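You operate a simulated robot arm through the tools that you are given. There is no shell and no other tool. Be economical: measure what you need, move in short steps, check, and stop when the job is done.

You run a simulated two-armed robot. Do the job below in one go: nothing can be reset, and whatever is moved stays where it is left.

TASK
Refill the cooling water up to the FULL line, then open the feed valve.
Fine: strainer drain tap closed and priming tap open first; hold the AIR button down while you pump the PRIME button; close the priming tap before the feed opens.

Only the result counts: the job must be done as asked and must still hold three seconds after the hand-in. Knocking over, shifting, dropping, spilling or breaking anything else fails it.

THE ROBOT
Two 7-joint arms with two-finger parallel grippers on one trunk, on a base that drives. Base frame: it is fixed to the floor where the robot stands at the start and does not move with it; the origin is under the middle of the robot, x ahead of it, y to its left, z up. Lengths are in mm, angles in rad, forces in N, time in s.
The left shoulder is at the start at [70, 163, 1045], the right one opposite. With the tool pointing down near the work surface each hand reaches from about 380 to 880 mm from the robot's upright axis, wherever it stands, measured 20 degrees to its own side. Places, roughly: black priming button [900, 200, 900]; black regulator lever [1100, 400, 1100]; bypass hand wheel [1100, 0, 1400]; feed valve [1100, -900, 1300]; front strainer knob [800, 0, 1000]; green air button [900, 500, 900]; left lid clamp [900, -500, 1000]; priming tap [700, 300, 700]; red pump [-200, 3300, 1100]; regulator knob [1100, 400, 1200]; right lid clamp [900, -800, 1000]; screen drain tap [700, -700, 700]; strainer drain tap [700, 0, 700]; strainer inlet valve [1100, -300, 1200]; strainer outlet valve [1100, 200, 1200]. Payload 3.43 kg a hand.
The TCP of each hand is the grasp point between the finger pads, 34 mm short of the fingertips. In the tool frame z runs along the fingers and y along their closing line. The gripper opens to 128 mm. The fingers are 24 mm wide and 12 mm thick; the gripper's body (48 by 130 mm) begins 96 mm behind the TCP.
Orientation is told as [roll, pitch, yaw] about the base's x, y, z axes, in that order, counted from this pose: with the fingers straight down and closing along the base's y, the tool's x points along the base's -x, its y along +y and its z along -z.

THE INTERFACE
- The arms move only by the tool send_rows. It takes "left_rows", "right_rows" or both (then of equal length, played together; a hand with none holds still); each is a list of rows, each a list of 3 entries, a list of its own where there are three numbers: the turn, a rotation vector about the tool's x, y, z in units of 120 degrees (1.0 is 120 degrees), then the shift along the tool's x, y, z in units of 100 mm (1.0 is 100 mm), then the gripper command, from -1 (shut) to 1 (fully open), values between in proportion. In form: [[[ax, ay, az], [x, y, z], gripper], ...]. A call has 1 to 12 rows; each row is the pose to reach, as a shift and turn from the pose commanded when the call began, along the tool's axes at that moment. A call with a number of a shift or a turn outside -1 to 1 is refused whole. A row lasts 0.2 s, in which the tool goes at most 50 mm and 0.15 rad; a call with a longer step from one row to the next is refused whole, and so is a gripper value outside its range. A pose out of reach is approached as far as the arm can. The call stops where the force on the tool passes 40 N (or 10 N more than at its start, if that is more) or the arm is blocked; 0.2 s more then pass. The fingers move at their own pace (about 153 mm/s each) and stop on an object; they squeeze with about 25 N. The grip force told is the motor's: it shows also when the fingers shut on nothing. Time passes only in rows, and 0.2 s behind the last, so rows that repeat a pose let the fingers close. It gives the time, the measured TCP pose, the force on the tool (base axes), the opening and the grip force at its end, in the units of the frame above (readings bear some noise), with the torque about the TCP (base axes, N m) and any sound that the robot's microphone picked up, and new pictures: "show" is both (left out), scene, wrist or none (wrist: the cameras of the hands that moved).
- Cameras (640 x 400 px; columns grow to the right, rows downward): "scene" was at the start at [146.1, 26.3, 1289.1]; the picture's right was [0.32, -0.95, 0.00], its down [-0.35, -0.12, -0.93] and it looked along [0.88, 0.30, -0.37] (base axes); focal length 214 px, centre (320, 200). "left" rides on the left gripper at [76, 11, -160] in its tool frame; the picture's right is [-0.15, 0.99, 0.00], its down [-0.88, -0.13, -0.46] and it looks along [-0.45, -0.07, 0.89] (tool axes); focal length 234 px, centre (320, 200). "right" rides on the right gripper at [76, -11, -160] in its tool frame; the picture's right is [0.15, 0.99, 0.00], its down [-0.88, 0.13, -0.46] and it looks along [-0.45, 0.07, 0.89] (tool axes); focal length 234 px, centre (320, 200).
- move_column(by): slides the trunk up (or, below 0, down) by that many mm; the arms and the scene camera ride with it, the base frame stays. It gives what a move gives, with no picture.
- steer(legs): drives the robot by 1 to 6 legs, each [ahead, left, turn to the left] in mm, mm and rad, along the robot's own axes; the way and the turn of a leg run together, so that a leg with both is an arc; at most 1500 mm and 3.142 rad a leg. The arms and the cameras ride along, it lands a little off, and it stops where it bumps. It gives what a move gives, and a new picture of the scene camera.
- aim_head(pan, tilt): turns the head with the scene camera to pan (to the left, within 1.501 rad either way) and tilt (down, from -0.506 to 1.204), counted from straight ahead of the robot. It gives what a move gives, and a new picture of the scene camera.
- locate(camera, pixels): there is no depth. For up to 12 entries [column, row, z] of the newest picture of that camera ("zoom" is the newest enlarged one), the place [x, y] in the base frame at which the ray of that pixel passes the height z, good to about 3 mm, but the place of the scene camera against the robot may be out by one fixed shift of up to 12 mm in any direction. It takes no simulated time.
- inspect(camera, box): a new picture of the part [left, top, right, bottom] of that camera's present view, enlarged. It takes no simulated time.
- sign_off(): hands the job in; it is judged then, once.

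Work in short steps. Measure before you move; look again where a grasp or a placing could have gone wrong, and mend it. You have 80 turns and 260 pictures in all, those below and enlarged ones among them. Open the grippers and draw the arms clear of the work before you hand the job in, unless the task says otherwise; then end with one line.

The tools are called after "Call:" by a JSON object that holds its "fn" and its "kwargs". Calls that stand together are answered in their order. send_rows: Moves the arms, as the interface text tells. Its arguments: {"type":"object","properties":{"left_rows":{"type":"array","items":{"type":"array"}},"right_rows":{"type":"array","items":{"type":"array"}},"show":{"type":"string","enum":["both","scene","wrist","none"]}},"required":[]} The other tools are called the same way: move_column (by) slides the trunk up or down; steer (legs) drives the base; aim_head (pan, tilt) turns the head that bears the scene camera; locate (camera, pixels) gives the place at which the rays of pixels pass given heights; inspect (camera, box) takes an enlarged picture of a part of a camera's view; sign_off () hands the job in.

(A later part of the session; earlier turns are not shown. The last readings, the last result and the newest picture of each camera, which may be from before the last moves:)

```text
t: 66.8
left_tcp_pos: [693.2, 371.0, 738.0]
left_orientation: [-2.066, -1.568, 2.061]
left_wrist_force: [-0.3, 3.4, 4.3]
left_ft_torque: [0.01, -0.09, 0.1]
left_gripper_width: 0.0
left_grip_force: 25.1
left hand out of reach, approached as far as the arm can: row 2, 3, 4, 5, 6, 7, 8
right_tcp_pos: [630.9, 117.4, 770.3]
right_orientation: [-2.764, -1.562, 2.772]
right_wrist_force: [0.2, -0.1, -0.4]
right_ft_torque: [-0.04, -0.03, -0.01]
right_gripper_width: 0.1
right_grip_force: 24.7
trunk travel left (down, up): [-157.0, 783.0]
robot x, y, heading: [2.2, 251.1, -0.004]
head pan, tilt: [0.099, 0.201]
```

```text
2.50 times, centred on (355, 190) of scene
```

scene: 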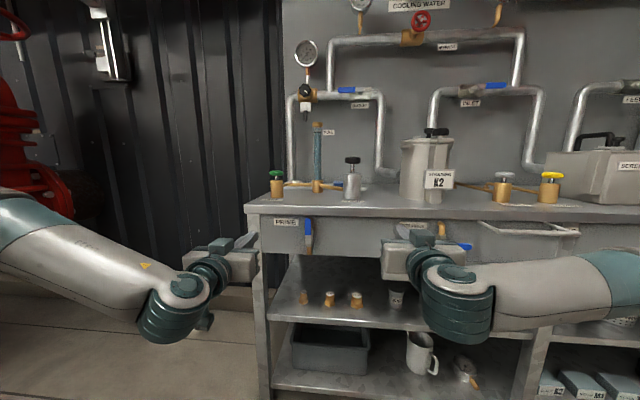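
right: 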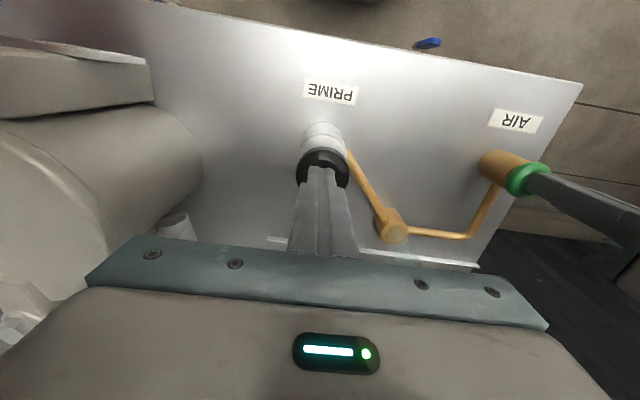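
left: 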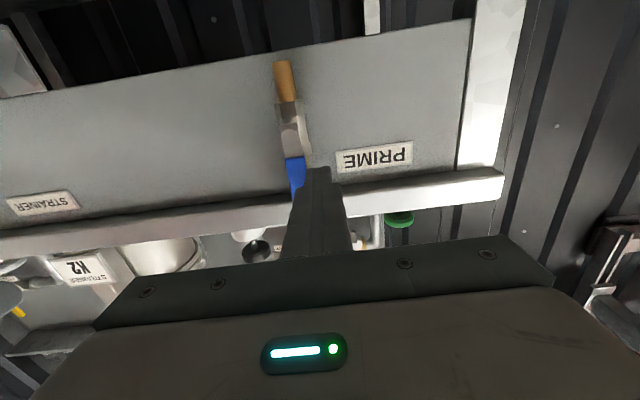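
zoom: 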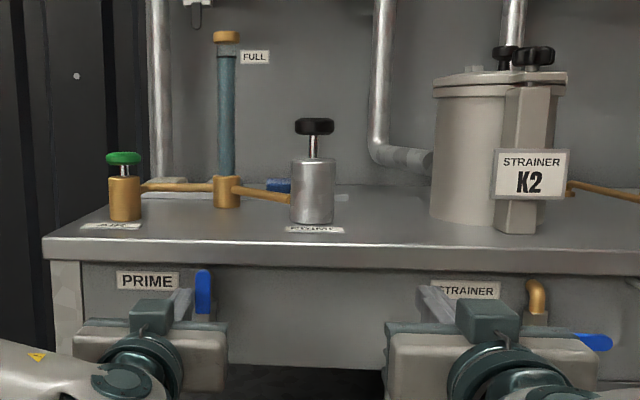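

The left arm can't fold that far inward from this base position. I retract it outward and will drive 170 mm to the right.

Call:
{"fn": "send_rows", "kwargs": {"left_rows": [[[0, 0, 0], [0, 0.05, 0], -1], [[0, 0, 0], [0, 0.1, -0.4], -1], [[0, 0, 0], [0, 0.3, -0.8], -1], [[0, 0, 0], [0, 0.7, -0.9], -1], [[0, 0, 0], [0, 1.0, -0.9], -1]], "show": "none"}}

Call:
{"fn": "steer", "kwargs": {"legs": [[0, -170, 0]]}}

```text
t: 68.0
left_tcp_pos: [613.3, 468.9, 742.3]
left_orientation: [-1.525, -1.568, 1.52]
left_wrist_force: [-0.2, -0.3, -0.5]
left_ft_torque: [-0.02, -0.07, -0.01]
left_gripper_width: 0.0
left_grip_force: 24.4
left hand out of reach, approached as far as the arm can: row 4, 5
right_tcp_pos: [630.2, 116.9, 770.7]
right_orientation: [-2.756, -1.563, 2.763]
right_wrist_force: [0.4, -0.9, -0.1]
right_ft_torque: [-0.02, 0.01, 0.0]
right_gripper_width: 0.0
right_grip_force: 24.9
trunk travel left (down, up): [-157.0, 783.0]
robot x, y, heading: [2.1, 249.7, -0.002]
head pan, tilt: [0.099, 0.201]
```

```text
t: 69.4
left_tcp_pos: [614.0, 297.8, 741.5]
left_orientation: [-1.82, -1.572, 1.816]
left_wrist_force: [0.1, -0.4, -0.5]
left_ft_torque: [-0.02, 0.03, 0.01]
left_gripper_width: 0.0
left_grip_force: 25.1
right_tcp_pos: [628.9, -52.7, 769.3]
right_orientation: [-2.817, -1.562, 2.822]
right_wrist_force: [0.5, -0.2, 0.8]
right_ft_torque: [-0.04, -0.01, 0.03]
right_gripper_width: 0.0
right_grip_force: 25.3
trunk travel left (down, up): [-157.0, 783.0]
robot x, y, heading: [1.4, 81.3, -0.002]
head pan, tilt: [0.099, 0.201]
```

scene: 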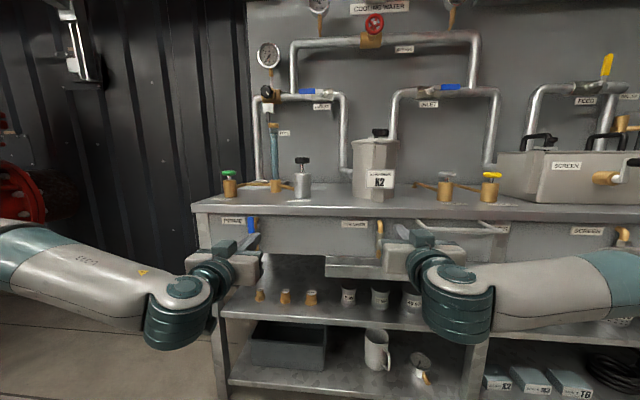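

Now base y≈81. I bring the left fingers back to the +y side of the lever: first sideways, then in.

Call:
{"fn": "send_rows", "kwargs": {"left_rows": [[[0, 0, 0], [0, 0.45, 0], -1], [[0, 0, 0], [0, 0.92, 0], -1], [[0, 0, 0], [0, 0.92, 0.4], -1], [[0, 0, 0], [0, 0.92, 0.84], -1]], "show": "wrist"}}

```text
t: 70.4
left_tcp_pos: [699.8, 390.5, 741.9]
left_orientation: [-2.267, -1.571, 2.263]
left_wrist_force: [0.2, 0.7, -0.7]
left_ft_torque: [0.02, 0.0, 0.01]
left_gripper_width: 0.0
left_grip_force: 24.8
right_tcp_pos: [629.6, -51.5, 769.5]
right_orientation: [-2.777, -1.563, 2.779]
right_wrist_force: [0.0, -0.6, 0.1]
right_ft_torque: [0.0, 0.03, 0.02]
right_gripper_width: 0.0
right_grip_force: 25.1
trunk travel left (down, up): [-157.0, 783.0]
robot x, y, heading: [3.2, 78.6, 0.001]
head pan, tilt: [0.099, 0.201]
```

left: 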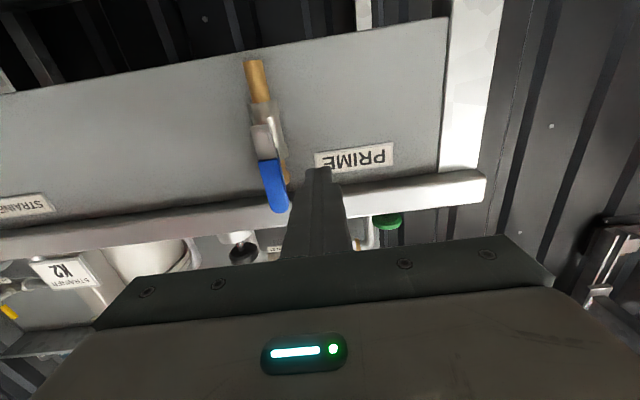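

Good position; sweep the lever to the right and down.

Call:
{"fn": "send_rows", "kwargs": {"left_rows": [[[0, 0, 0], [0.02, -0.22, 0], -1], [[0, 0, 0], [-0.02, -0.325, 0], -1], [[0, 0, 0], [-0.034, -0.44, 0], -1], [[0, 0, 0], [-0.017, -0.55, 0], -1], [[0, 0, 0], [0.03, -0.654, 0], -1], [[0, 0, 0], [0.1, -0.743, 0], -1], [[0, 0, 0], [0.19, -0.81, 0], -1], [[0, 0, 0], [0.24, -0.83, 0], -1]], "show": "wrist"}}

Call:
{"fn": "inspect", "kwargs": {"camera": "scene", "box": [180, 80, 430, 280]}}

```text
t: 72.2
left_tcp_pos: [698.3, 307.2, 719.4]
left_orientation: [-2.903, -1.564, 2.901]
left_wrist_force: [1.4, 4.0, 11.8]
left_ft_torque: [0.05, -0.32, 0.1]
left_gripper_width: 0.0
left_grip_force: 25.0
right_tcp_pos: [630.4, -51.3, 770.6]
right_orientation: [-2.833, -1.561, 2.837]
right_wrist_force: [-0.4, 0.4, 0.0]
right_ft_torque: [0.05, 0.02, 0.02]
right_gripper_width: 0.0
right_grip_force: 24.9
trunk travel left (down, up): [-157.0, 783.0]
robot x, y, heading: [-2.7, 79.0, -0.003]
head pan, tilt: [0.099, 0.201]
```

left: 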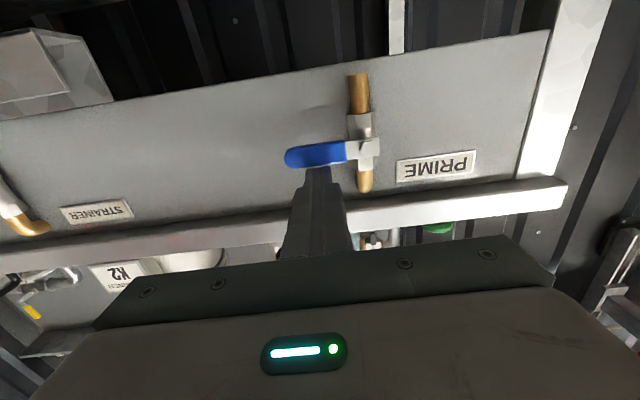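

```text
2.00 times, centred on (305, 180) of scene
```

zoom: 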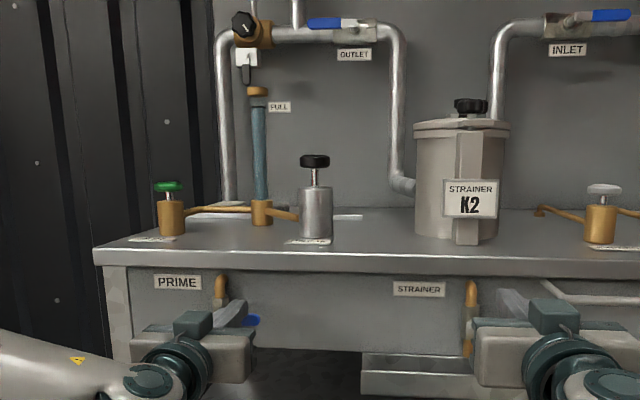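

Priming tap closed (felt its stop). I retract the left hand, raise the trunk and drive to the feed valve.

Call:
{"fn": "send_rows", "kwargs": {"left_rows": [[[0, 0, 0], [-0.03, 0, 0], -1], [[0, 0, 0], [-0.05, 0, -0.4], -1], [[0, 0, 0], [-0.05, 0, -0.8], -1], [[0, 0, 0], [-0.05, 0, -1.0], -1]], "show": "none"}}

Call:
{"fn": "move_column", "kwargs": {"by": 400}}

Call:
{"fn": "steer", "kwargs": {"legs": [[0, -750, 0]]}}

Call:
{"fn": "aim_head", "kwargs": {"pan": 0.4, "tilt": 0.3}}

Call:
{"fn": "aim_head", "kwargs": {"pan": -0.2, "tilt": 0.0}}

Call:
{"fn": "inspect", "kwargs": {"camera": "right", "box": [0, 0, 640, 400]}}

```text
t: 73.2
left_tcp_pos: [616.4, 307.3, 724.4]
left_orientation: [-1.134, -1.57, 1.13]
left_wrist_force: [0.8, 0.5, 0.7]
left_ft_torque: [0.03, 0.02, -0.02]
left_gripper_width: 0.2
left_grip_force: 24.4
left hand out of reach, approached as far as the arm can: row 4
right_tcp_pos: [630.1, -52.5, 770.4]
right_orientation: [-2.798, -1.564, 2.803]
right_wrist_force: [0.1, -0.1, -0.3]
right_ft_torque: [0.02, -0.01, -0.05]
right_gripper_width: 0.0
right_grip_force: 24.7
trunk travel left (down, up): [-157.0, 783.0]
robot x, y, heading: [3.7, 83.5, -0.002]
head pan, tilt: [0.099, 0.201]
```

```text
t: 77.0
left_tcp_pos: [617.4, 306.5, 1124.9]
left_orientation: [-1.548, -1.57, 1.543]
left_wrist_force: [-0.3, 1.0, 0.0]
left_ft_torque: [0.01, 0.0, 0.02]
left_gripper_width: 0.2
left_grip_force: 25.0
right_tcp_pos: [629.7, -52.5, 1171.3]
right_orientation: [-2.772, -1.565, 2.777]
right_wrist_force: [0.6, -0.5, 0.0]
right_ft_torque: [0.0, 0.0, -0.01]
right_gripper_width: 0.0
right_grip_force: 25.1
trunk travel left (down, up): [-557.0, 383.0]
robot x, y, heading: [3.3, 83.5, -0.007]
head pan, tilt: [0.099, 0.201]
```

```text
t: 81.1
left_tcp_pos: [614.6, -441.5, 1125.5]
left_orientation: [-1.647, -1.569, 1.642]
left_wrist_force: [-0.2, -0.7, 0.1]
left_ft_torque: [0.03, 0.02, 0.0]
left_gripper_width: 0.0
left_grip_force: 25.4
right_tcp_pos: [626.5, -799.0, 1170.4]
right_orientation: [-2.804, -1.563, 2.808]
right_wrist_force: [-0.5, 0.0, 0.3]
right_ft_torque: [0.01, 0.01, 0.0]
right_gripper_width: 0.0
right_grip_force: 24.6
trunk travel left (down, up): [-557.0, 383.0]
robot x, y, heading: [0.1, -666.8, -0.004]
head pan, tilt: [0.099, 0.201]
```

scene: 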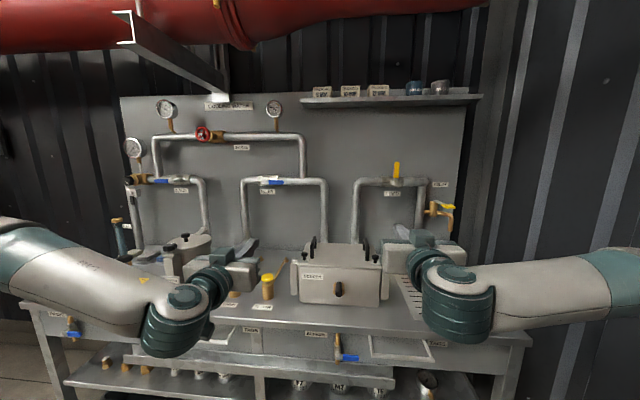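

```text
t: 81.9
left_tcp_pos: [614.9, -438.9, 1124.8]
left_orientation: [-1.576, -1.569, 1.571]
left_wrist_force: [0.6, -0.4, 0.2]
left_ft_torque: [0.0, -0.01, -0.01]
left_gripper_width: 0.0
left_grip_force: 24.9
right_tcp_pos: [625.4, -799.0, 1170.1]
right_orientation: [-2.764, -1.564, 2.766]
right_wrist_force: [-0.3, 0.8, -0.7]
right_ft_torque: [-0.05, 0.0, 0.05]
right_gripper_width: 0.1
right_grip_force: 25.0
trunk travel left (down, up): [-557.0, 383.0]
robot x, y, heading: [-4.1, -666.9, -0.0]
head pan, tilt: [0.4, 0.3]
```

scene: 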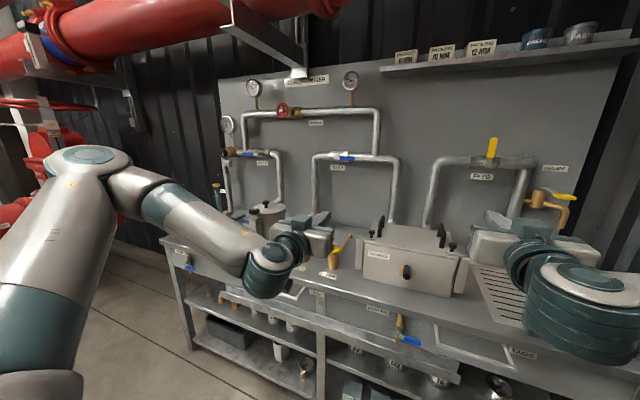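

```text
t: 82.9
left_tcp_pos: [615.5, -440.1, 1126.5]
left_orientation: [-1.631, -1.568, 1.625]
left_wrist_force: [-0.5, 0.9, 0.4]
left_ft_torque: [-0.01, 0.0, -0.01]
left_gripper_width: 0.1
left_grip_force: 25.8
right_tcp_pos: [626.7, -799.6, 1169.2]
right_orientation: [-2.78, -1.564, 2.784]
right_wrist_force: [-0.3, 0.2, -0.5]
right_ft_torque: [0.0, 0.0, 0.02]
right_gripper_width: 0.0
right_grip_force: 24.7
trunk travel left (down, up): [-557.0, 383.0]
robot x, y, heading: [-2.3, -668.0, -0.004]
head pan, tilt: [-0.201, 0.0]
```

scene: 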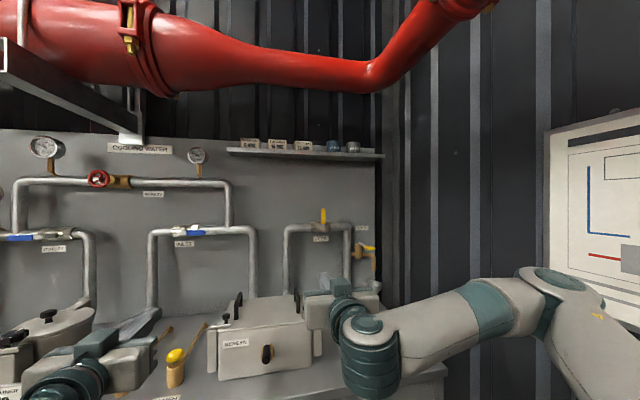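

```text
1.00 times, centred on (320, 200) of right (not enlarged: the box is as wide or as high as the picture)
```

zoom: 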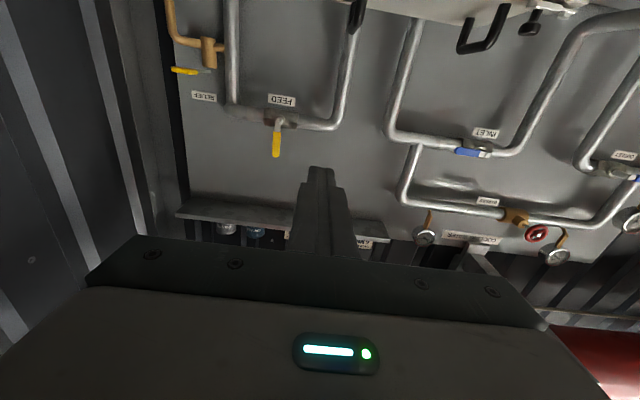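

The FEED lever (yellow, up) is at scene (323,215). I enlarge and triangulate with the right wrist view (hub (279,123), tip (276,157)).

Call:
{"fn": "inspect", "kwargs": {"camera": "scene", "box": [260, 180, 400, 300]}}

Call:
{"fn": "locate", "kwargs": {"camera": "scene", "pixels": [[323, 224, 1204], [323, 224, 1220], [323, 209, 1290], [323, 209, 1300], [347, 340, 800]]}}

Call:
{"fn": "inspect", "kwargs": {"camera": "right", "box": [180, 40, 380, 200]}}

```text
3.33 times, centred on (330, 240) of scene
```

zoom: 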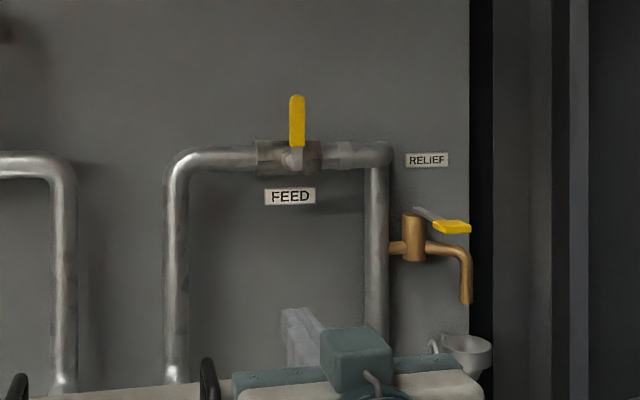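

```text
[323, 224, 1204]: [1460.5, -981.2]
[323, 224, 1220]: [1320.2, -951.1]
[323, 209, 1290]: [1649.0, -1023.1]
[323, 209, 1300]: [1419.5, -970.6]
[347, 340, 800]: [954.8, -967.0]
```

```text
2.50 times, centred on (280, 120) of right
```

zoom: 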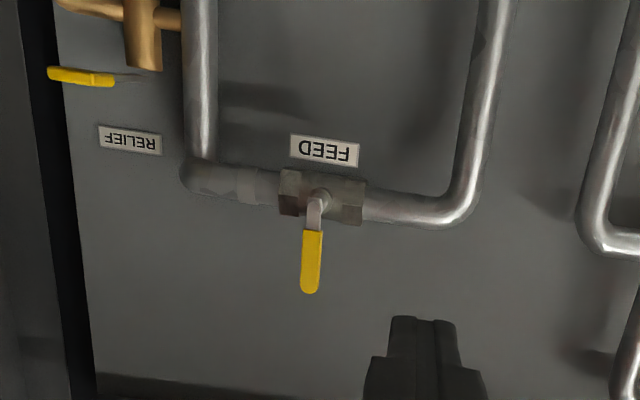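

Feed lever estimated at x≈1125–1145, y≈−903, hub z≈1213, tip z≈1310. I raise the trunk 110 mm for clearance and drive 250 mm ahead.

Call:
{"fn": "move_column", "kwargs": {"by": 110}}

Call:
{"fn": "steer", "kwargs": {"legs": [[250, 0, 0]]}}

Call:
{"fn": "send_rows", "kwargs": {"right_rows": [[[0, 0, 0], [0, -0.4, 0], -1], [[0, 0, 0], [0, -0.8, 0], -1], [[0, 0, 0], [0, -1.0, 0.3], -1], [[0, 0, 0], [0, -1.0, 0.6], -1], [[0, 0, 0], [0, -1.0, 0.9], -1]], "show": "both"}}

Call:
{"fn": "inspect", "kwargs": {"camera": "right", "box": [220, 40, 480, 200]}}

```text
t: 84.3
left_tcp_pos: [614.6, -440.3, 1234.7]
left_orientation: [-1.438, -1.57, 1.433]
left_wrist_force: [0.6, 0.4, -0.3]
left_ft_torque: [-0.01, -0.02, 0.0]
left_gripper_width: 0.0
left_grip_force: 24.6
right_tcp_pos: [626.7, -800.3, 1279.9]
right_orientation: [-2.76, -1.563, 2.762]
right_wrist_force: [0.4, 0.4, 0.5]
right_ft_torque: [0.01, 0.02, 0.02]
right_gripper_width: 0.2
right_grip_force: 24.2
trunk travel left (down, up): [-667.0, 273.0]
robot x, y, heading: [-2.8, -669.3, -0.002]
head pan, tilt: [-0.201, 0.0]
```

```text
t: 86.1
left_tcp_pos: [864.6, -439.5, 1235.2]
left_orientation: [-1.95, -1.572, 1.947]
left_wrist_force: [-0.7, 0.3, -0.9]
left_ft_torque: [0.0, -0.02, -0.01]
left_gripper_width: 0.0
left_grip_force: 25.1
right_tcp_pos: [877.5, -799.5, 1281.7]
right_orientation: [-2.802, -1.563, 2.808]
right_wrist_force: [0.4, 0.1, 0.5]
right_ft_torque: [0.0, -0.02, 0.01]
right_gripper_width: 0.0
right_grip_force: 25.1
trunk travel left (down, up): [-667.0, 273.0]
robot x, y, heading: [248.8, -666.8, -0.003]
head pan, tilt: [-0.201, 0.0]
```

scene: 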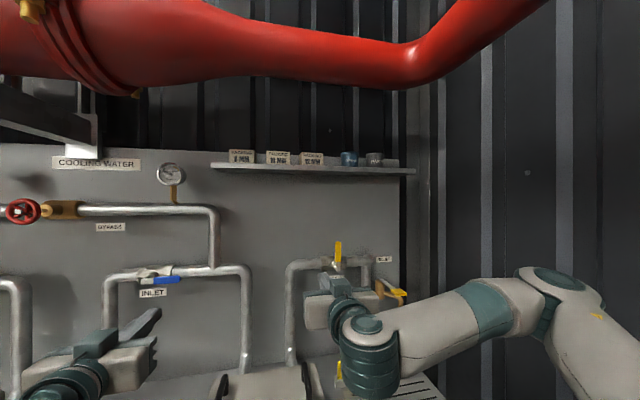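

```text
t: 87.3
left_tcp_pos: [866.3, -442.2, 1234.9]
left_orientation: [-1.558, -1.573, 1.555]
left_wrist_force: [0.3, -0.6, 0.2]
left_ft_torque: [-0.02, 0.01, -0.01]
left_gripper_width: 0.2
left_grip_force: 24.7
right_tcp_pos: [918.3, -924.7, 1286.0]
right_orientation: [-2.006, -1.57, 2.027]
right_wrist_force: [-0.2, 0.3, -0.3]
right_ft_torque: [0.0, -0.01, 0.01]
right_gripper_width: 0.2
right_grip_force: 25.0
right hand out of reach, approached as far as the arm can: row 3, 4, 5
trunk travel left (down, up): [-667.0, 273.0]
robot x, y, heading: [246.1, -668.3, -0.003]
head pan, tilt: [-0.201, 0.0]
```

scene: 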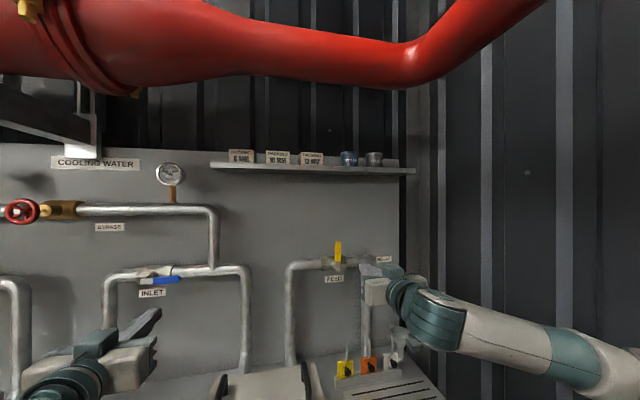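
right: 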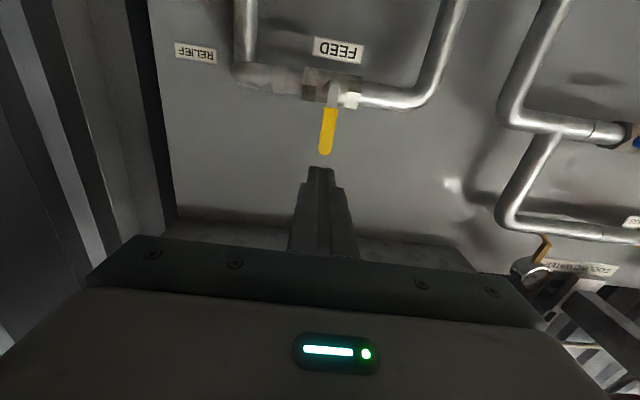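

```text
2.46 times, centred on (350, 120) of right
```

zoom: 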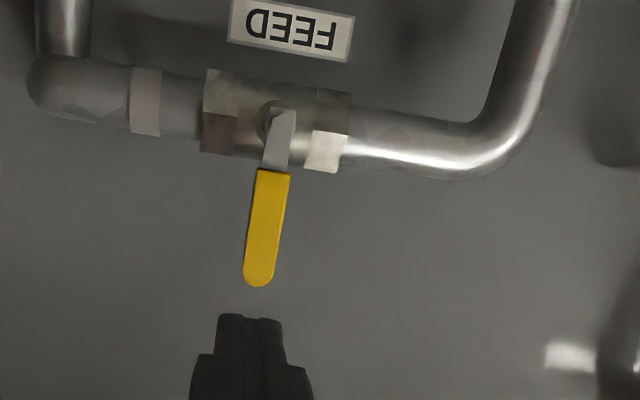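

The hand reports an arm limit out here at (918,−925). I test whether it extends forward when nearer to the shoulder line (more +y).

Call:
{"fn": "send_rows", "kwargs": {"right_rows": [[[0, 0, 0], [0, 0.3, 0], -1], [[0, 0, 0], [0, 0.6, 0], -1], [[0, 0, 0], [0, 0.9, 0], -1], [[0, 0, 0], [0, 0.9, 0.3], -1], [[0, 0, 0], [0, 0.9, 0.6], -1]], "show": "none"}}

```text
t: 88.5
left_tcp_pos: [862.5, -435.9, 1233.8]
left_orientation: [-1.873, -1.564, 1.87]
left_wrist_force: [-0.2, -0.3, 0.1]
left_ft_torque: [0.0, 0.0, -0.03]
left_gripper_width: 0.0
left_grip_force: 24.4
right_tcp_pos: [972.8, -830.7, 1286.2]
right_orientation: [-2.571, -1.56, 2.577]
right_wrist_force: [0.2, 0.6, 0.0]
right_ft_torque: [-0.01, 0.01, -0.07]
right_gripper_width: 0.2
right_grip_force: 24.8
right hand out of reach, approached as far as the arm can: row 1
trunk travel left (down, up): [-667.0, 273.0]
robot x, y, heading: [250.4, -668.7, -0.001]
head pan, tilt: [-0.201, 0.0]
```

Reach is fine nearer the shoulder line, so I drive 95 mm to the right and look again.

Call:
{"fn": "steer", "kwargs": {"legs": [[0, -95, 0]]}}

Call:
{"fn": "send_rows", "kwargs": {"right_rows": [[[0, 0, 0], [0, -0.1, 0], -1], [[0, 0, 0], [0, -0.15, 0.3], -1], [[0, 0, 0], [0, -0.15, 0.6], -1], [[0, 0, 0], [0, -0.15, 0.9], -1]], "show": "wrist"}}

Call:
{"fn": "inspect", "kwargs": {"camera": "right", "box": [220, 40, 480, 200]}}

Call:
{"fn": "inspect", "kwargs": {"camera": "scene", "box": [240, 180, 480, 330]}}

```text
t: 89.7
left_tcp_pos: [864.1, -534.3, 1235.4]
left_orientation: [-1.697, -1.569, 1.695]
left_wrist_force: [0.8, -0.9, -0.6]
left_ft_torque: [-0.01, -0.01, -0.02]
left_gripper_width: 0.0
left_grip_force: 25.6
right_tcp_pos: [972.9, -928.3, 1285.7]
right_orientation: [-2.713, -1.561, 2.716]
right_wrist_force: [-1.5, 0.0, 0.8]
right_ft_torque: [0.0, 0.02, 0.02]
right_gripper_width: 0.0
right_grip_force: 25.8
trunk travel left (down, up): [-667.0, 273.0]
robot x, y, heading: [249.7, -762.0, -0.001]
head pan, tilt: [-0.201, 0.0]
```

scene: 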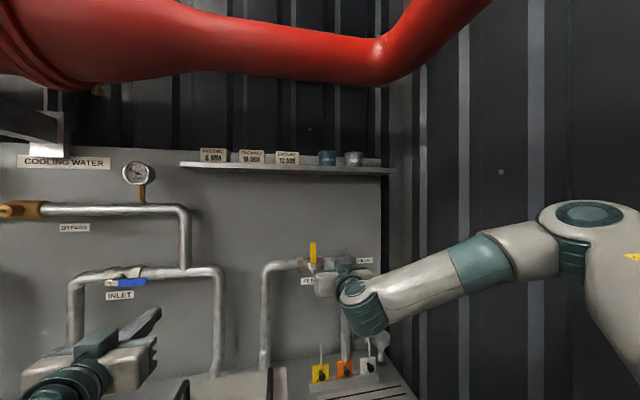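

```text
t: 90.7
left_tcp_pos: [866.4, -537.7, 1235.4]
left_orientation: [0.893, -1.57, -0.9]
left_wrist_force: [-0.6, -0.6, -0.1]
left_ft_torque: [0.0, 0.02, 0.06]
left_gripper_width: 0.2
left_grip_force: 25.2
right_tcp_pos: [1049.7, -995.3, 1313.7]
right_orientation: [-3.086, -1.568, 3.091]
right_wrist_force: [0.7, 0.4, 0.7]
right_ft_torque: [0.0, -0.01, 0.06]
right_gripper_width: 0.0
right_grip_force: 25.5
right hand out of reach, approached as far as the arm can: row 1, 2, 3, 4
trunk travel left (down, up): [-667.0, 273.0]
robot x, y, heading: [249.8, -758.8, -0.001]
head pan, tilt: [-0.201, 0.0]
```

right: 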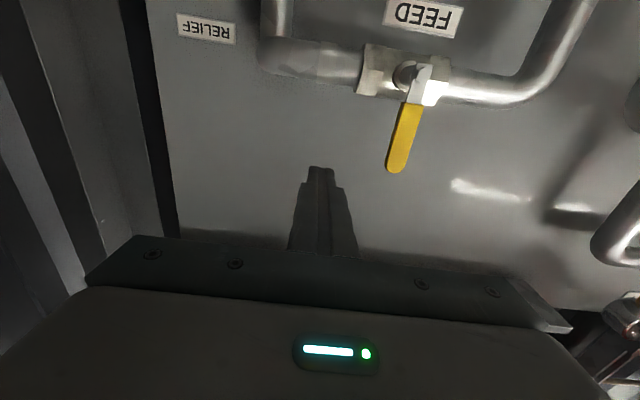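

```text
2.46 times, centred on (350, 120) of right
```

zoom: 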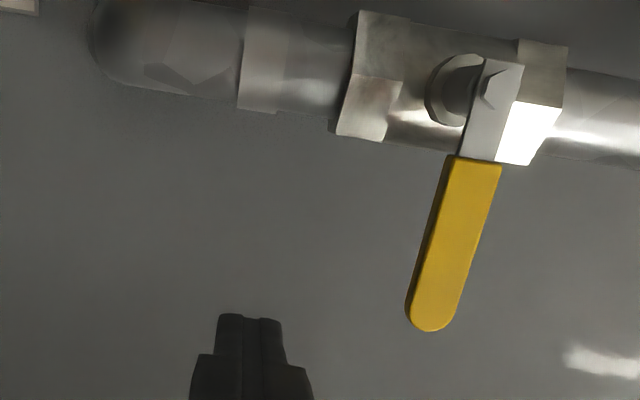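

```text
2.67 times, centred on (360, 255) of scene
```

zoom: 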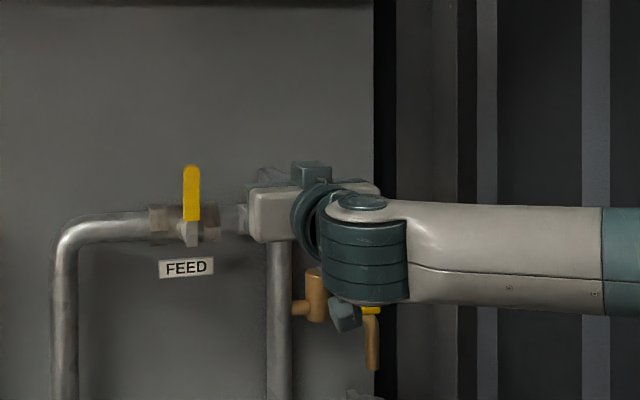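

The arm drifted to (1050,−995,1314) — free of contact. I try stepping back toward the lever's right side: +45 mm in y, −28 mm in z.

Call:
{"fn": "send_rows", "kwargs": {"right_rows": [[[0, 0, 0], [0.1, 0.15, 0], -1], [[0, 0, 0], [0.2, 0.3, 0], -1], [[0, 0, 0], [0.28, 0.45, 0], -1]], "show": "wrist"}}

```text
t: 91.5
left_tcp_pos: [863.6, -532.8, 1235.4]
left_orientation: [-1.712, -1.57, 1.707]
left_wrist_force: [0.0, 1.0, -0.4]
left_ft_torque: [-0.02, -0.02, 0.01]
left_gripper_width: 0.0
left_grip_force: 25.0
right_tcp_pos: [1048.1, -975.8, 1307.5]
right_orientation: [-0.729, -1.565, 0.732]
right_wrist_force: [0.5, 0.2, -0.9]
right_ft_torque: [-0.01, 0.03, 0.0]
right_gripper_width: 0.0
right_grip_force: 24.9
right hand out of reach, approached as far as the arm can: row 2, 3
trunk travel left (down, up): [-667.0, 273.0]
robot x, y, heading: [247.7, -759.3, -0.008]
head pan, tilt: [-0.201, 0.0]
```

right: 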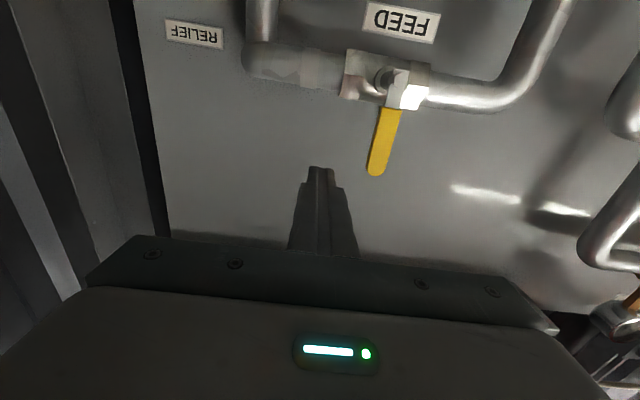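

A joint-limit band lies inward; the arm works on the outer side. I retract 60 mm and drive 160 mm left so that the work lies at rel. y −230…−345.

Call:
{"fn": "send_rows", "kwargs": {"right_rows": [[[0, 0, 0], [0, -0.05, -0.2], -1], [[0, 0, 0], [0, -0.1, -0.5], -1], [[0, 0, 0], [0, -0.1, -0.7], -1]], "show": "none"}}

Call:
{"fn": "steer", "kwargs": {"legs": [[0, 160, 0]]}}

```text
t: 92.3
left_tcp_pos: [864.4, -533.0, 1235.4]
left_orientation: [-1.493, -1.569, 1.488]
left_wrist_force: [0.3, 0.1, 0.7]
left_ft_torque: [-0.03, 0.01, 0.02]
left_gripper_width: 0.0
left_grip_force: 25.2
right_tcp_pos: [979.5, -986.6, 1307.1]
right_orientation: [-2.757, -1.563, 2.763]
right_wrist_force: [0.8, 0.7, -0.8]
right_ft_torque: [-0.04, -0.02, 0.01]
right_gripper_width: 0.1
right_grip_force: 23.9
right hand out of reach, approached as far as the arm can: row 1
trunk travel left (down, up): [-667.0, 273.0]
robot x, y, heading: [248.5, -760.6, -0.002]
head pan, tilt: [-0.201, 0.0]
```

```text
t: 93.7
left_tcp_pos: [865.9, -377.9, 1236.2]
left_orientation: [-2.301, -1.57, 2.297]
left_wrist_force: [-0.6, 0.3, -0.6]
left_ft_torque: [0.02, 0.0, 0.0]
left_gripper_width: 0.0
left_grip_force: 24.8
right_tcp_pos: [980.4, -828.7, 1305.6]
right_orientation: [-2.901, -1.565, 2.903]
right_wrist_force: [0.2, 0.1, 0.3]
right_ft_torque: [0.0, -0.03, -0.02]
right_gripper_width: 0.1
right_grip_force: 24.5
trunk travel left (down, up): [-667.0, 273.0]
robot x, y, heading: [253.4, -598.4, -0.01]
head pan, tilt: [-0.201, 0.0]
```

scene: 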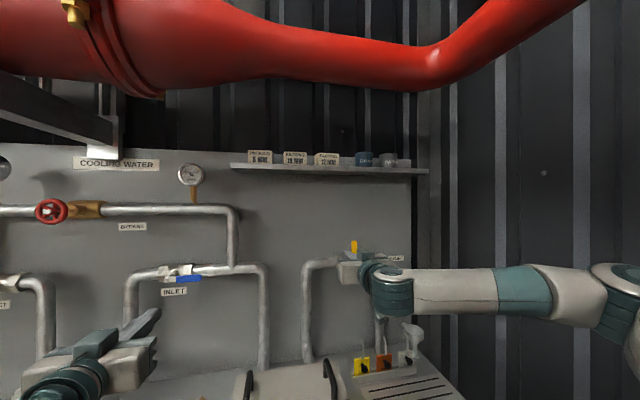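

Now move the right hand outward to y≈−929 and a bit forward.

Call:
{"fn": "send_rows", "kwargs": {"right_rows": [[[0, 0, 0], [0, -0.4, 0], -1], [[0, 0, 0], [0.1, -0.8, 0], -1], [[0, 0, 0], [0.2, -1.0, 0.2], -1], [[0, 0, 0], [0.2, -1.0, 0.5], -1], [[0, 0, 0], [0.2, -1.0, 0.8], -1]], "show": "wrist"}}

Call:
{"fn": "inspect", "kwargs": {"camera": "right", "box": [200, 40, 460, 200]}}

```text
t: 94.9
left_tcp_pos: [865.9, -374.8, 1234.2]
left_orientation: [-1.262, -1.57, 1.258]
left_wrist_force: [-0.5, -0.8, -1.2]
left_ft_torque: [0.03, 0.01, 0.02]
left_gripper_width: 0.0
left_grip_force: 25.5
right_tcp_pos: [1062.7, -927.6, 1286.4]
right_orientation: [-2.601, -1.564, 2.603]
right_wrist_force: [0.4, 0.5, 0.6]
right_ft_torque: [0.01, -0.02, -0.01]
right_gripper_width: 0.2
right_grip_force: 25.1
trunk travel left (down, up): [-667.0, 273.0]
robot x, y, heading: [248.2, -600.8, -0.006]
head pan, tilt: [-0.201, 0.0]
```

right: 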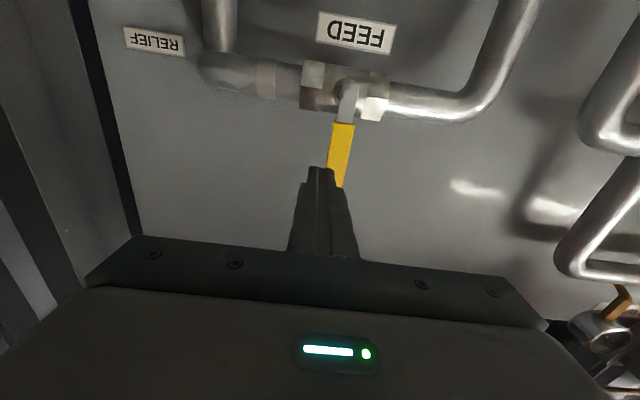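

```text
2.46 times, centred on (330, 120) of right
```

zoom: 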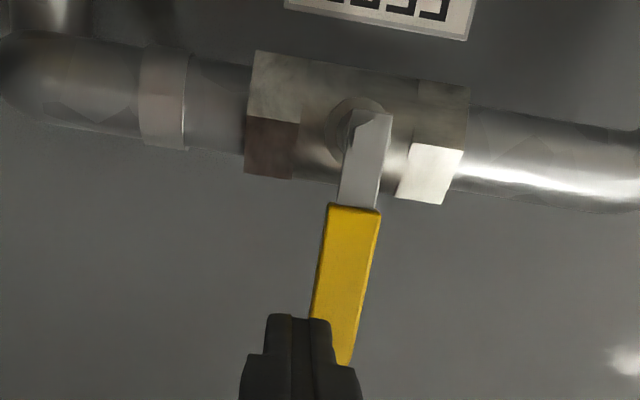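

Outer branch works. Lever front ≈ x 1150, y≈−906, hub z≈1213. I shift to y≈−945 and advance so that the tips reach ≈1158 beside the lever.

Call:
{"fn": "send_rows", "kwargs": {"right_rows": [[[0, 0, 0], [0, -0.18, 0], -1], [[0, 0, 0], [0, -0.18, 0.25], -1], [[0, 0, 0], [0, -0.18, 0.45], -1], [[0, 0, 0], [0, -0.18, 0.55], -1], [[0, 0, 0], [0, -0.18, 0.61], -1]], "show": "wrist"}}

Call:
{"fn": "inspect", "kwargs": {"camera": "right", "box": [220, 40, 480, 200]}}

```text
t: 96.1
left_tcp_pos: [866.8, -374.1, 1234.4]
left_orientation: [-1.443, -1.571, 1.435]
left_wrist_force: [0.4, -0.7, 0.3]
left_ft_torque: [-0.02, -0.02, 0.0]
left_gripper_width: 0.2
left_grip_force: 24.9
right_tcp_pos: [1121.5, -945.8, 1285.7]
right_orientation: [-2.712, -1.564, 2.715]
right_wrist_force: [-0.5, 0.2, -0.2]
right_ft_torque: [0.01, 0.0, -0.01]
right_gripper_width: 0.0
right_grip_force: 25.0
trunk travel left (down, up): [-667.0, 273.0]
robot x, y, heading: [251.1, -602.0, -0.009]
head pan, tilt: [-0.201, 0.0]
```

right: 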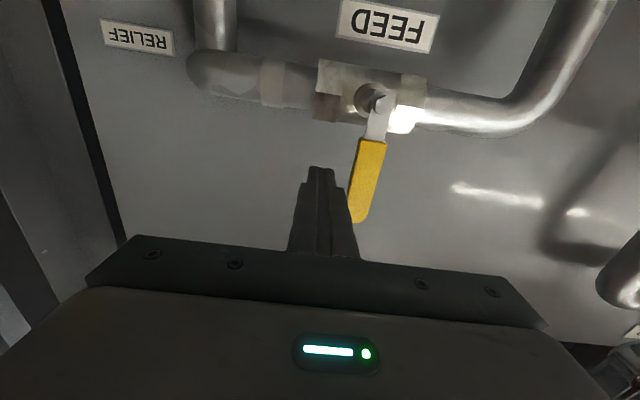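

```text
2.46 times, centred on (350, 120) of right
```

zoom: 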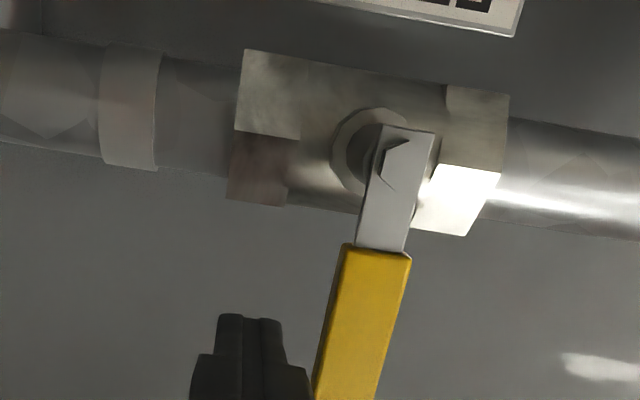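

The fingers lie right of the lever and ~25 mm deeper than its face. I push it to the left along its arc.

Call:
{"fn": "send_rows", "kwargs": {"right_rows": [[[0, 0, 0], [0.077, 0.12, 0], -1], [[0, 0, 0], [0.077, 0.178, 0], -1], [[0, 0, 0], [0.05, 0.24, 0], -1], [[0, 0, 0], [0.049, 0.294, 0], -1], [[0, 0, 0], [0.041, 0.414, 0], -1], [[0, 0, 0], [0.054, 0.533, 0], -1], [[0, 0, 0], [0.088, 0.648, 0], -1], [[0, 0, 0], [0.141, 0.755, 0], -1], [[0, 0, 0], [0.211, 0.851, 0], -1], [[0, 0, 0], [0.298, 0.934, 0], -1], [[0, 0, 0], [0.397, 1.0, 0], -1]], "show": "wrist"}}

```text
t: 98.5
left_tcp_pos: [865.7, -383.5, 1236.4]
left_orientation: [1.575, -1.564, -1.581]
left_wrist_force: [0.9, -0.4, -0.2]
left_ft_torque: [-0.01, -0.04, -0.02]
left_gripper_width: 0.1
left_grip_force: 25.3
right_tcp_pos: [1122.3, -930.1, 1279.4]
right_orientation: [0.547, -1.565, -0.546]
right_wrist_force: [-3.4, -34.1, -6.1]
right_ft_torque: [-0.32, 0.15, -0.78]
right_gripper_width: 0.0
right_grip_force: 24.8
right hand out of reach, approached as far as the arm can: row 3, 4, 5, 6, 7, 8, 9, 10, 11
trunk travel left (down, up): [-667.0, 273.0]
robot x, y, heading: [251.4, -604.9, -0.005]
head pan, tilt: [-0.201, 0.0]
```

right: 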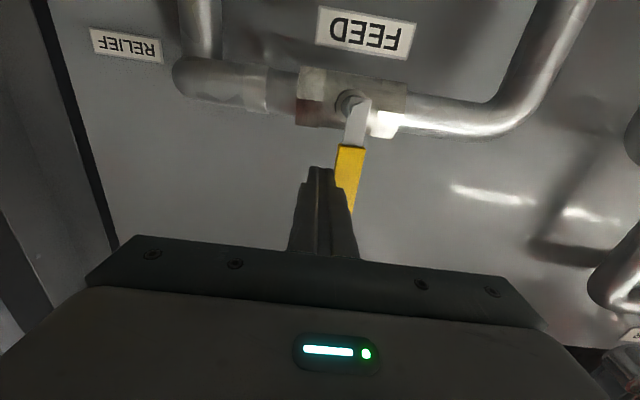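

Lever holds against 34 N in this direction; probably it opens the other way. I retract and read the pose.

Call:
{"fn": "send_rows", "kwargs": {"right_rows": [[[0, 0, 0], [0, -0.1, 0], -1], [[0, 0, 0], [0, -0.15, -0.3], -1], [[0, 0, 0], [0, -0.15, -0.7], -1], [[0, 0, 0], [0, -0.15, -0.7], -1]], "show": "none"}}

```text
t: 99.5
left_tcp_pos: [869.3, -375.8, 1233.0]
left_orientation: [-0.363, -1.567, 0.359]
left_wrist_force: [0.5, 0.0, -0.1]
left_ft_torque: [0.02, -0.06, 0.05]
left_gripper_width: 0.1
left_grip_force: 25.3
right_tcp_pos: [1054.3, -932.5, 1278.7]
right_orientation: [-2.775, -1.566, 2.779]
right_wrist_force: [-0.7, -0.8, -0.8]
right_ft_torque: [0.04, -0.02, 0.01]
right_gripper_width: 0.1
right_grip_force: 25.4
trunk travel left (down, up): [-667.0, 273.0]
robot x, y, heading: [251.0, -602.2, -0.002]
head pan, tilt: [-0.201, 0.0]
```

The push had been clipped by the arm limit but lever clearly didn't give at 34 N. I drive 100 mm left and then push it from its left side toward −y.

Call:
{"fn": "steer", "kwargs": {"legs": [[0, 100, 0]]}}

Call:
{"fn": "send_rows", "kwargs": {"right_rows": [[[0, 0, 0], [0, 0, 0], -1], [[0, 0, 0], [0, -0.28, 0], -1], [[0, 0, 0], [0, -0.28, 0.3], -1], [[0, 0, 0], [0, -0.28, 0.55], -1], [[0, 0, 0], [0, -0.28, 0.67], -1]], "show": "wrist"}}

```text
t: 100.6
left_tcp_pos: [866.5, -278.6, 1235.5]
left_orientation: [-1.707, -1.569, 1.702]
left_wrist_force: [-0.7, 0.5, 0.4]
left_ft_torque: [-0.04, -0.01, -0.01]
left_gripper_width: 0.0
left_grip_force: 25.5
right_tcp_pos: [1051.7, -835.6, 1280.3]
right_orientation: [-2.764, -1.563, 2.766]
right_wrist_force: [0.0, 0.2, -0.2]
right_ft_torque: [0.0, 0.01, -0.02]
right_gripper_width: 0.1
right_grip_force: 25.2
trunk travel left (down, up): [-667.0, 273.0]
robot x, y, heading: [248.9, -503.5, -0.007]
head pan, tilt: [-0.201, 0.0]
```

scene: 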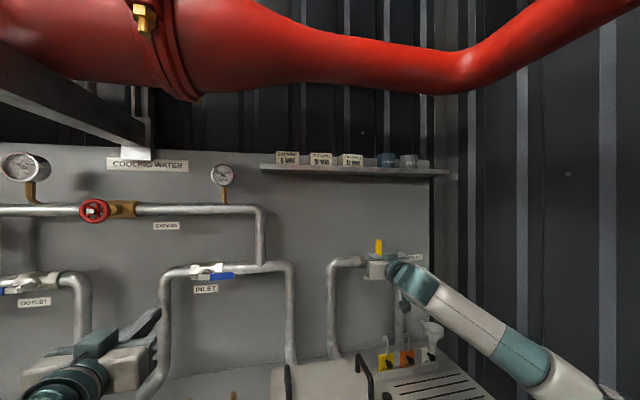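

```text
t: 101.8
left_tcp_pos: [865.8, -278.3, 1235.3]
left_orientation: [-1.811, -1.57, 1.803]
left_wrist_force: [-0.1, 0.2, -0.4]
left_ft_torque: [0.0, 0.02, -0.01]
left_gripper_width: 0.0
left_grip_force: 25.0
right_tcp_pos: [1118.2, -865.2, 1282.4]
right_orientation: [-2.703, -1.565, 2.704]
right_wrist_force: [-0.1, 0.2, 0.3]
right_ft_torque: [0.03, -0.03, 0.02]
right_gripper_width: 0.1
right_grip_force: 25.0
trunk travel left (down, up): [-667.0, 273.0]
robot x, y, heading: [248.6, -501.9, -0.008]
head pan, tilt: [-0.201, 0.0]
```

right: 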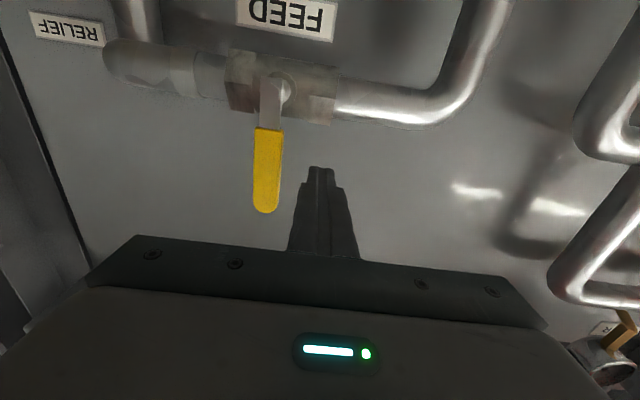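

Fingers are left of the lever; push toward −y along the arc.

Call:
{"fn": "send_rows", "kwargs": {"right_rows": [[[0, 0, 0], [0.04, -0.13, 0.03], -1], [[0, 0, 0], [0.04, -0.19, 0.03], -1], [[0, 0, 0], [0.02, -0.25, 0.03], -1], [[0, 0, 0], [0.012, -0.306, 0.03], -1], [[0, 0, 0], [0.004, -0.426, 0.03], -1], [[0, 0, 0], [0.017, -0.545, 0.03], -1], [[0, 0, 0], [0.05, -0.66, 0.03], -1], [[0, 0, 0], [0.104, -0.767, 0.03], -1], [[0, 0, 0], [0.174, -0.863, 0.03], -1], [[0, 0, 0], [0.26, -0.946, 0.03], -1], [[0, 0, 0], [0.36, -1.0, 0.03], -1]], "show": "wrist"}}

```text
t: 104.2
left_tcp_pos: [866.3, -278.4, 1234.8]
left_orientation: [-1.753, -1.569, 1.748]
left_wrist_force: [-0.1, 0.9, -0.1]
left_ft_torque: [-0.01, 0.01, 0.01]
left_gripper_width: 0.1
left_grip_force: 24.8
right_tcp_pos: [1121.8, -964.0, 1245.9]
right_orientation: [-2.869, -1.563, 2.869]
right_wrist_force: [-0.5, -0.5, -0.2]
right_ft_torque: [0.02, -0.03, -0.01]
right_gripper_width: 0.1
right_grip_force: 25.2
trunk travel left (down, up): [-667.0, 273.0]
robot x, y, heading: [252.1, -505.2, -0.009]
head pan, tilt: [-0.201, 0.0]
```

right: 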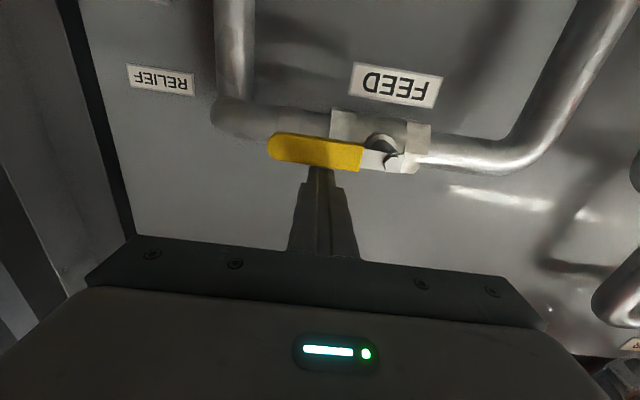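

The lever is almost along the pipe; I press it down a little more to reach its stop.

Call:
{"fn": "send_rows", "kwargs": {"right_rows": [[[0, 0, 0], [0.04, 0, 0], -1], [[0, 0, 0], [0.08, 0, 0], -1], [[0, 0, 0], [0.11, 0, 0], -1], [[0, 0, 0], [0.14, 0, 0], -1], [[0, 0, 0], [0.16, 0, 0], -1]], "show": "wrist"}}

Call:
{"fn": "inspect", "kwargs": {"camera": "scene", "box": [310, 220, 450, 310]}}

```text
t: 105.4
left_tcp_pos: [865.6, -277.9, 1235.1]
left_orientation: [-2.259, -1.569, 2.253]
left_wrist_force: [0.0, -0.2, 0.0]
left_ft_torque: [0.04, -0.01, 0.03]
left_gripper_width: 0.0
left_grip_force: 24.3
right_tcp_pos: [1120.3, -964.8, 1241.4]
right_orientation: [-3.051, -1.545, 3.056]
right_wrist_force: [-3.0, 2.1, 11.1]
right_ft_torque: [0.05, -0.19, 0.11]
right_gripper_width: 0.0
right_grip_force: 24.6
trunk travel left (down, up): [-667.0, 273.0]
robot x, y, heading: [251.9, -503.5, -0.006]
head pan, tilt: [-0.201, 0.0]
stopped in row 5 (right hand): the force on the tool passed its limit at 41 N (the readings are from after the stop); the commanded pose is now the measured one
```

right: 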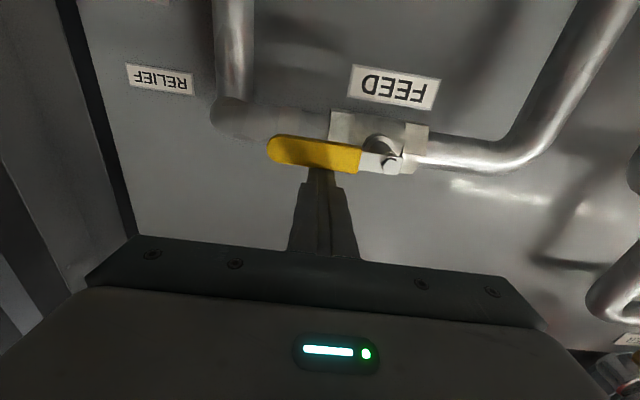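

```text
4.44 times, centred on (380, 265) of scene
```

zoom: 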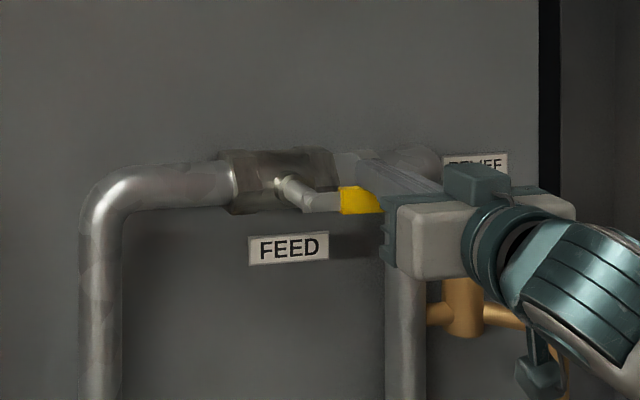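

The lever is at its stop along the pipe: feed open. I withdraw the hand, back the robot off and check everything.

Call:
{"fn": "send_rows", "kwargs": {"right_rows": [[[0, 0, 0], [-0.1, 0, 0], -1], [[0, 0, 0], [-0.1, 0, -0.4], -1], [[0, 0, 0], [-0.1, 0, -0.8], -1], [[0, 0, 0], [-0.1, 0, -1.0], -1]], "show": "wrist"}}

Call:
{"fn": "steer", "kwargs": {"legs": [[-350, 0, 0]]}}

Call:
{"fn": "aim_head", "kwargs": {"pan": 0.6, "tilt": 0.45}}

Call:
{"fn": "inspect", "kwargs": {"camera": "scene", "box": [240, 120, 400, 240]}}

```text
t: 106.4
left_tcp_pos: [866.9, -278.6, 1235.2]
left_orientation: [-1.753, -1.569, 1.748]
left_wrist_force: [0.4, -0.7, -0.4]
left_ft_torque: [0.03, -0.01, -0.01]
left_gripper_width: 0.1
left_grip_force: 25.2
right_tcp_pos: [1024.0, -965.0, 1244.8]
right_orientation: [-3.024, -1.552, 3.026]
right_wrist_force: [-0.5, -0.6, -0.1]
right_ft_torque: [0.0, 0.02, 0.04]
right_gripper_width: 0.1
right_grip_force: 25.0
trunk travel left (down, up): [-667.0, 273.0]
robot x, y, heading: [250.8, -504.3, -0.012]
head pan, tilt: [-0.201, 0.0]
```

right: 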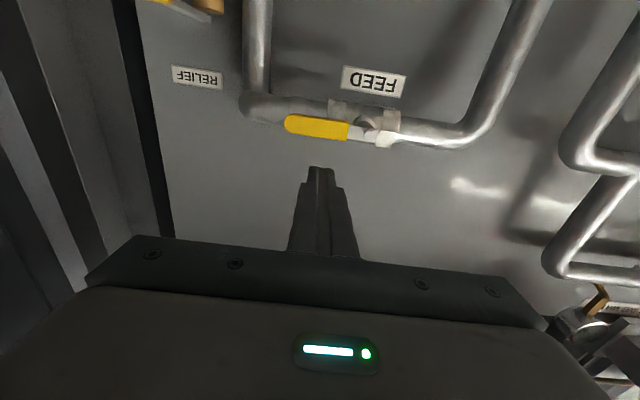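

```text
t: 108.7
left_tcp_pos: [521.6, -275.9, 1235.2]
left_orientation: [-1.693, -1.569, 1.688]
left_wrist_force: [0.0, 0.6, 0.1]
left_ft_torque: [0.0, -0.01, -0.01]
left_gripper_width: 0.0
left_grip_force: 24.6
right_tcp_pos: [678.9, -962.4, 1243.6]
right_orientation: [-3.017, -1.552, 3.02]
right_wrist_force: [-0.9, -0.5, -0.2]
right_ft_torque: [0.02, 0.01, 0.01]
right_gripper_width: 0.0
right_grip_force: 24.9
trunk travel left (down, up): [-667.0, 273.0]
robot x, y, heading: [-93.7, -501.4, -0.01]
head pan, tilt: [-0.201, 0.0]
```

scene: 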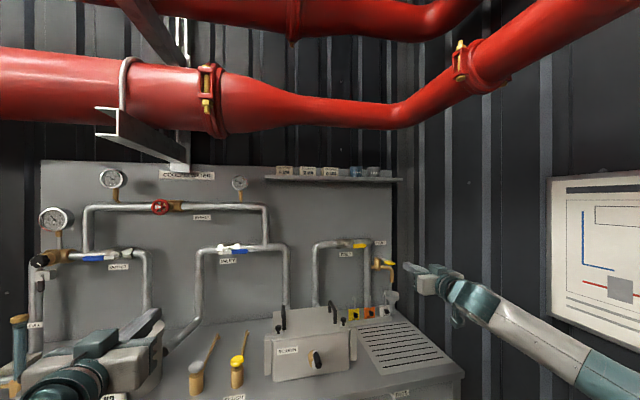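

```text
t: 109.8
left_tcp_pos: [521.0, -276.1, 1234.7]
left_orientation: [-1.857, -1.569, 1.85]
left_wrist_force: [0.4, 0.2, 1.0]
left_ft_torque: [-0.03, 0.01, -0.02]
left_gripper_width: 0.0
left_grip_force: 25.0
right_tcp_pos: [678.0, -963.0, 1245.4]
right_orientation: [-3.019, -1.552, 3.022]
right_wrist_force: [0.3, 0.1, -0.2]
right_ft_torque: [0.04, 0.02, -0.02]
right_gripper_width: 0.2
right_grip_force: 25.1
trunk travel left (down, up): [-667.0, 273.0]
robot x, y, heading: [-92.2, -503.5, -0.005]
head pan, tilt: [0.6, 0.45]
```

scene: 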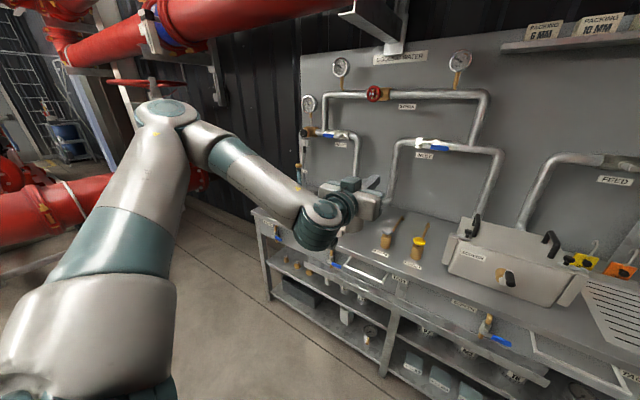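

```text
3.33 times, centred on (320, 180) of scene
```

zoom: 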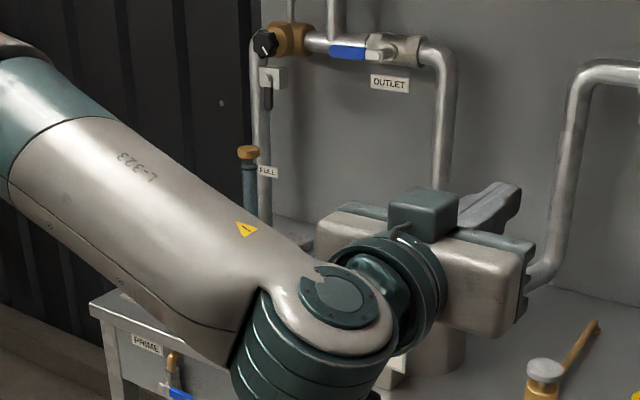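

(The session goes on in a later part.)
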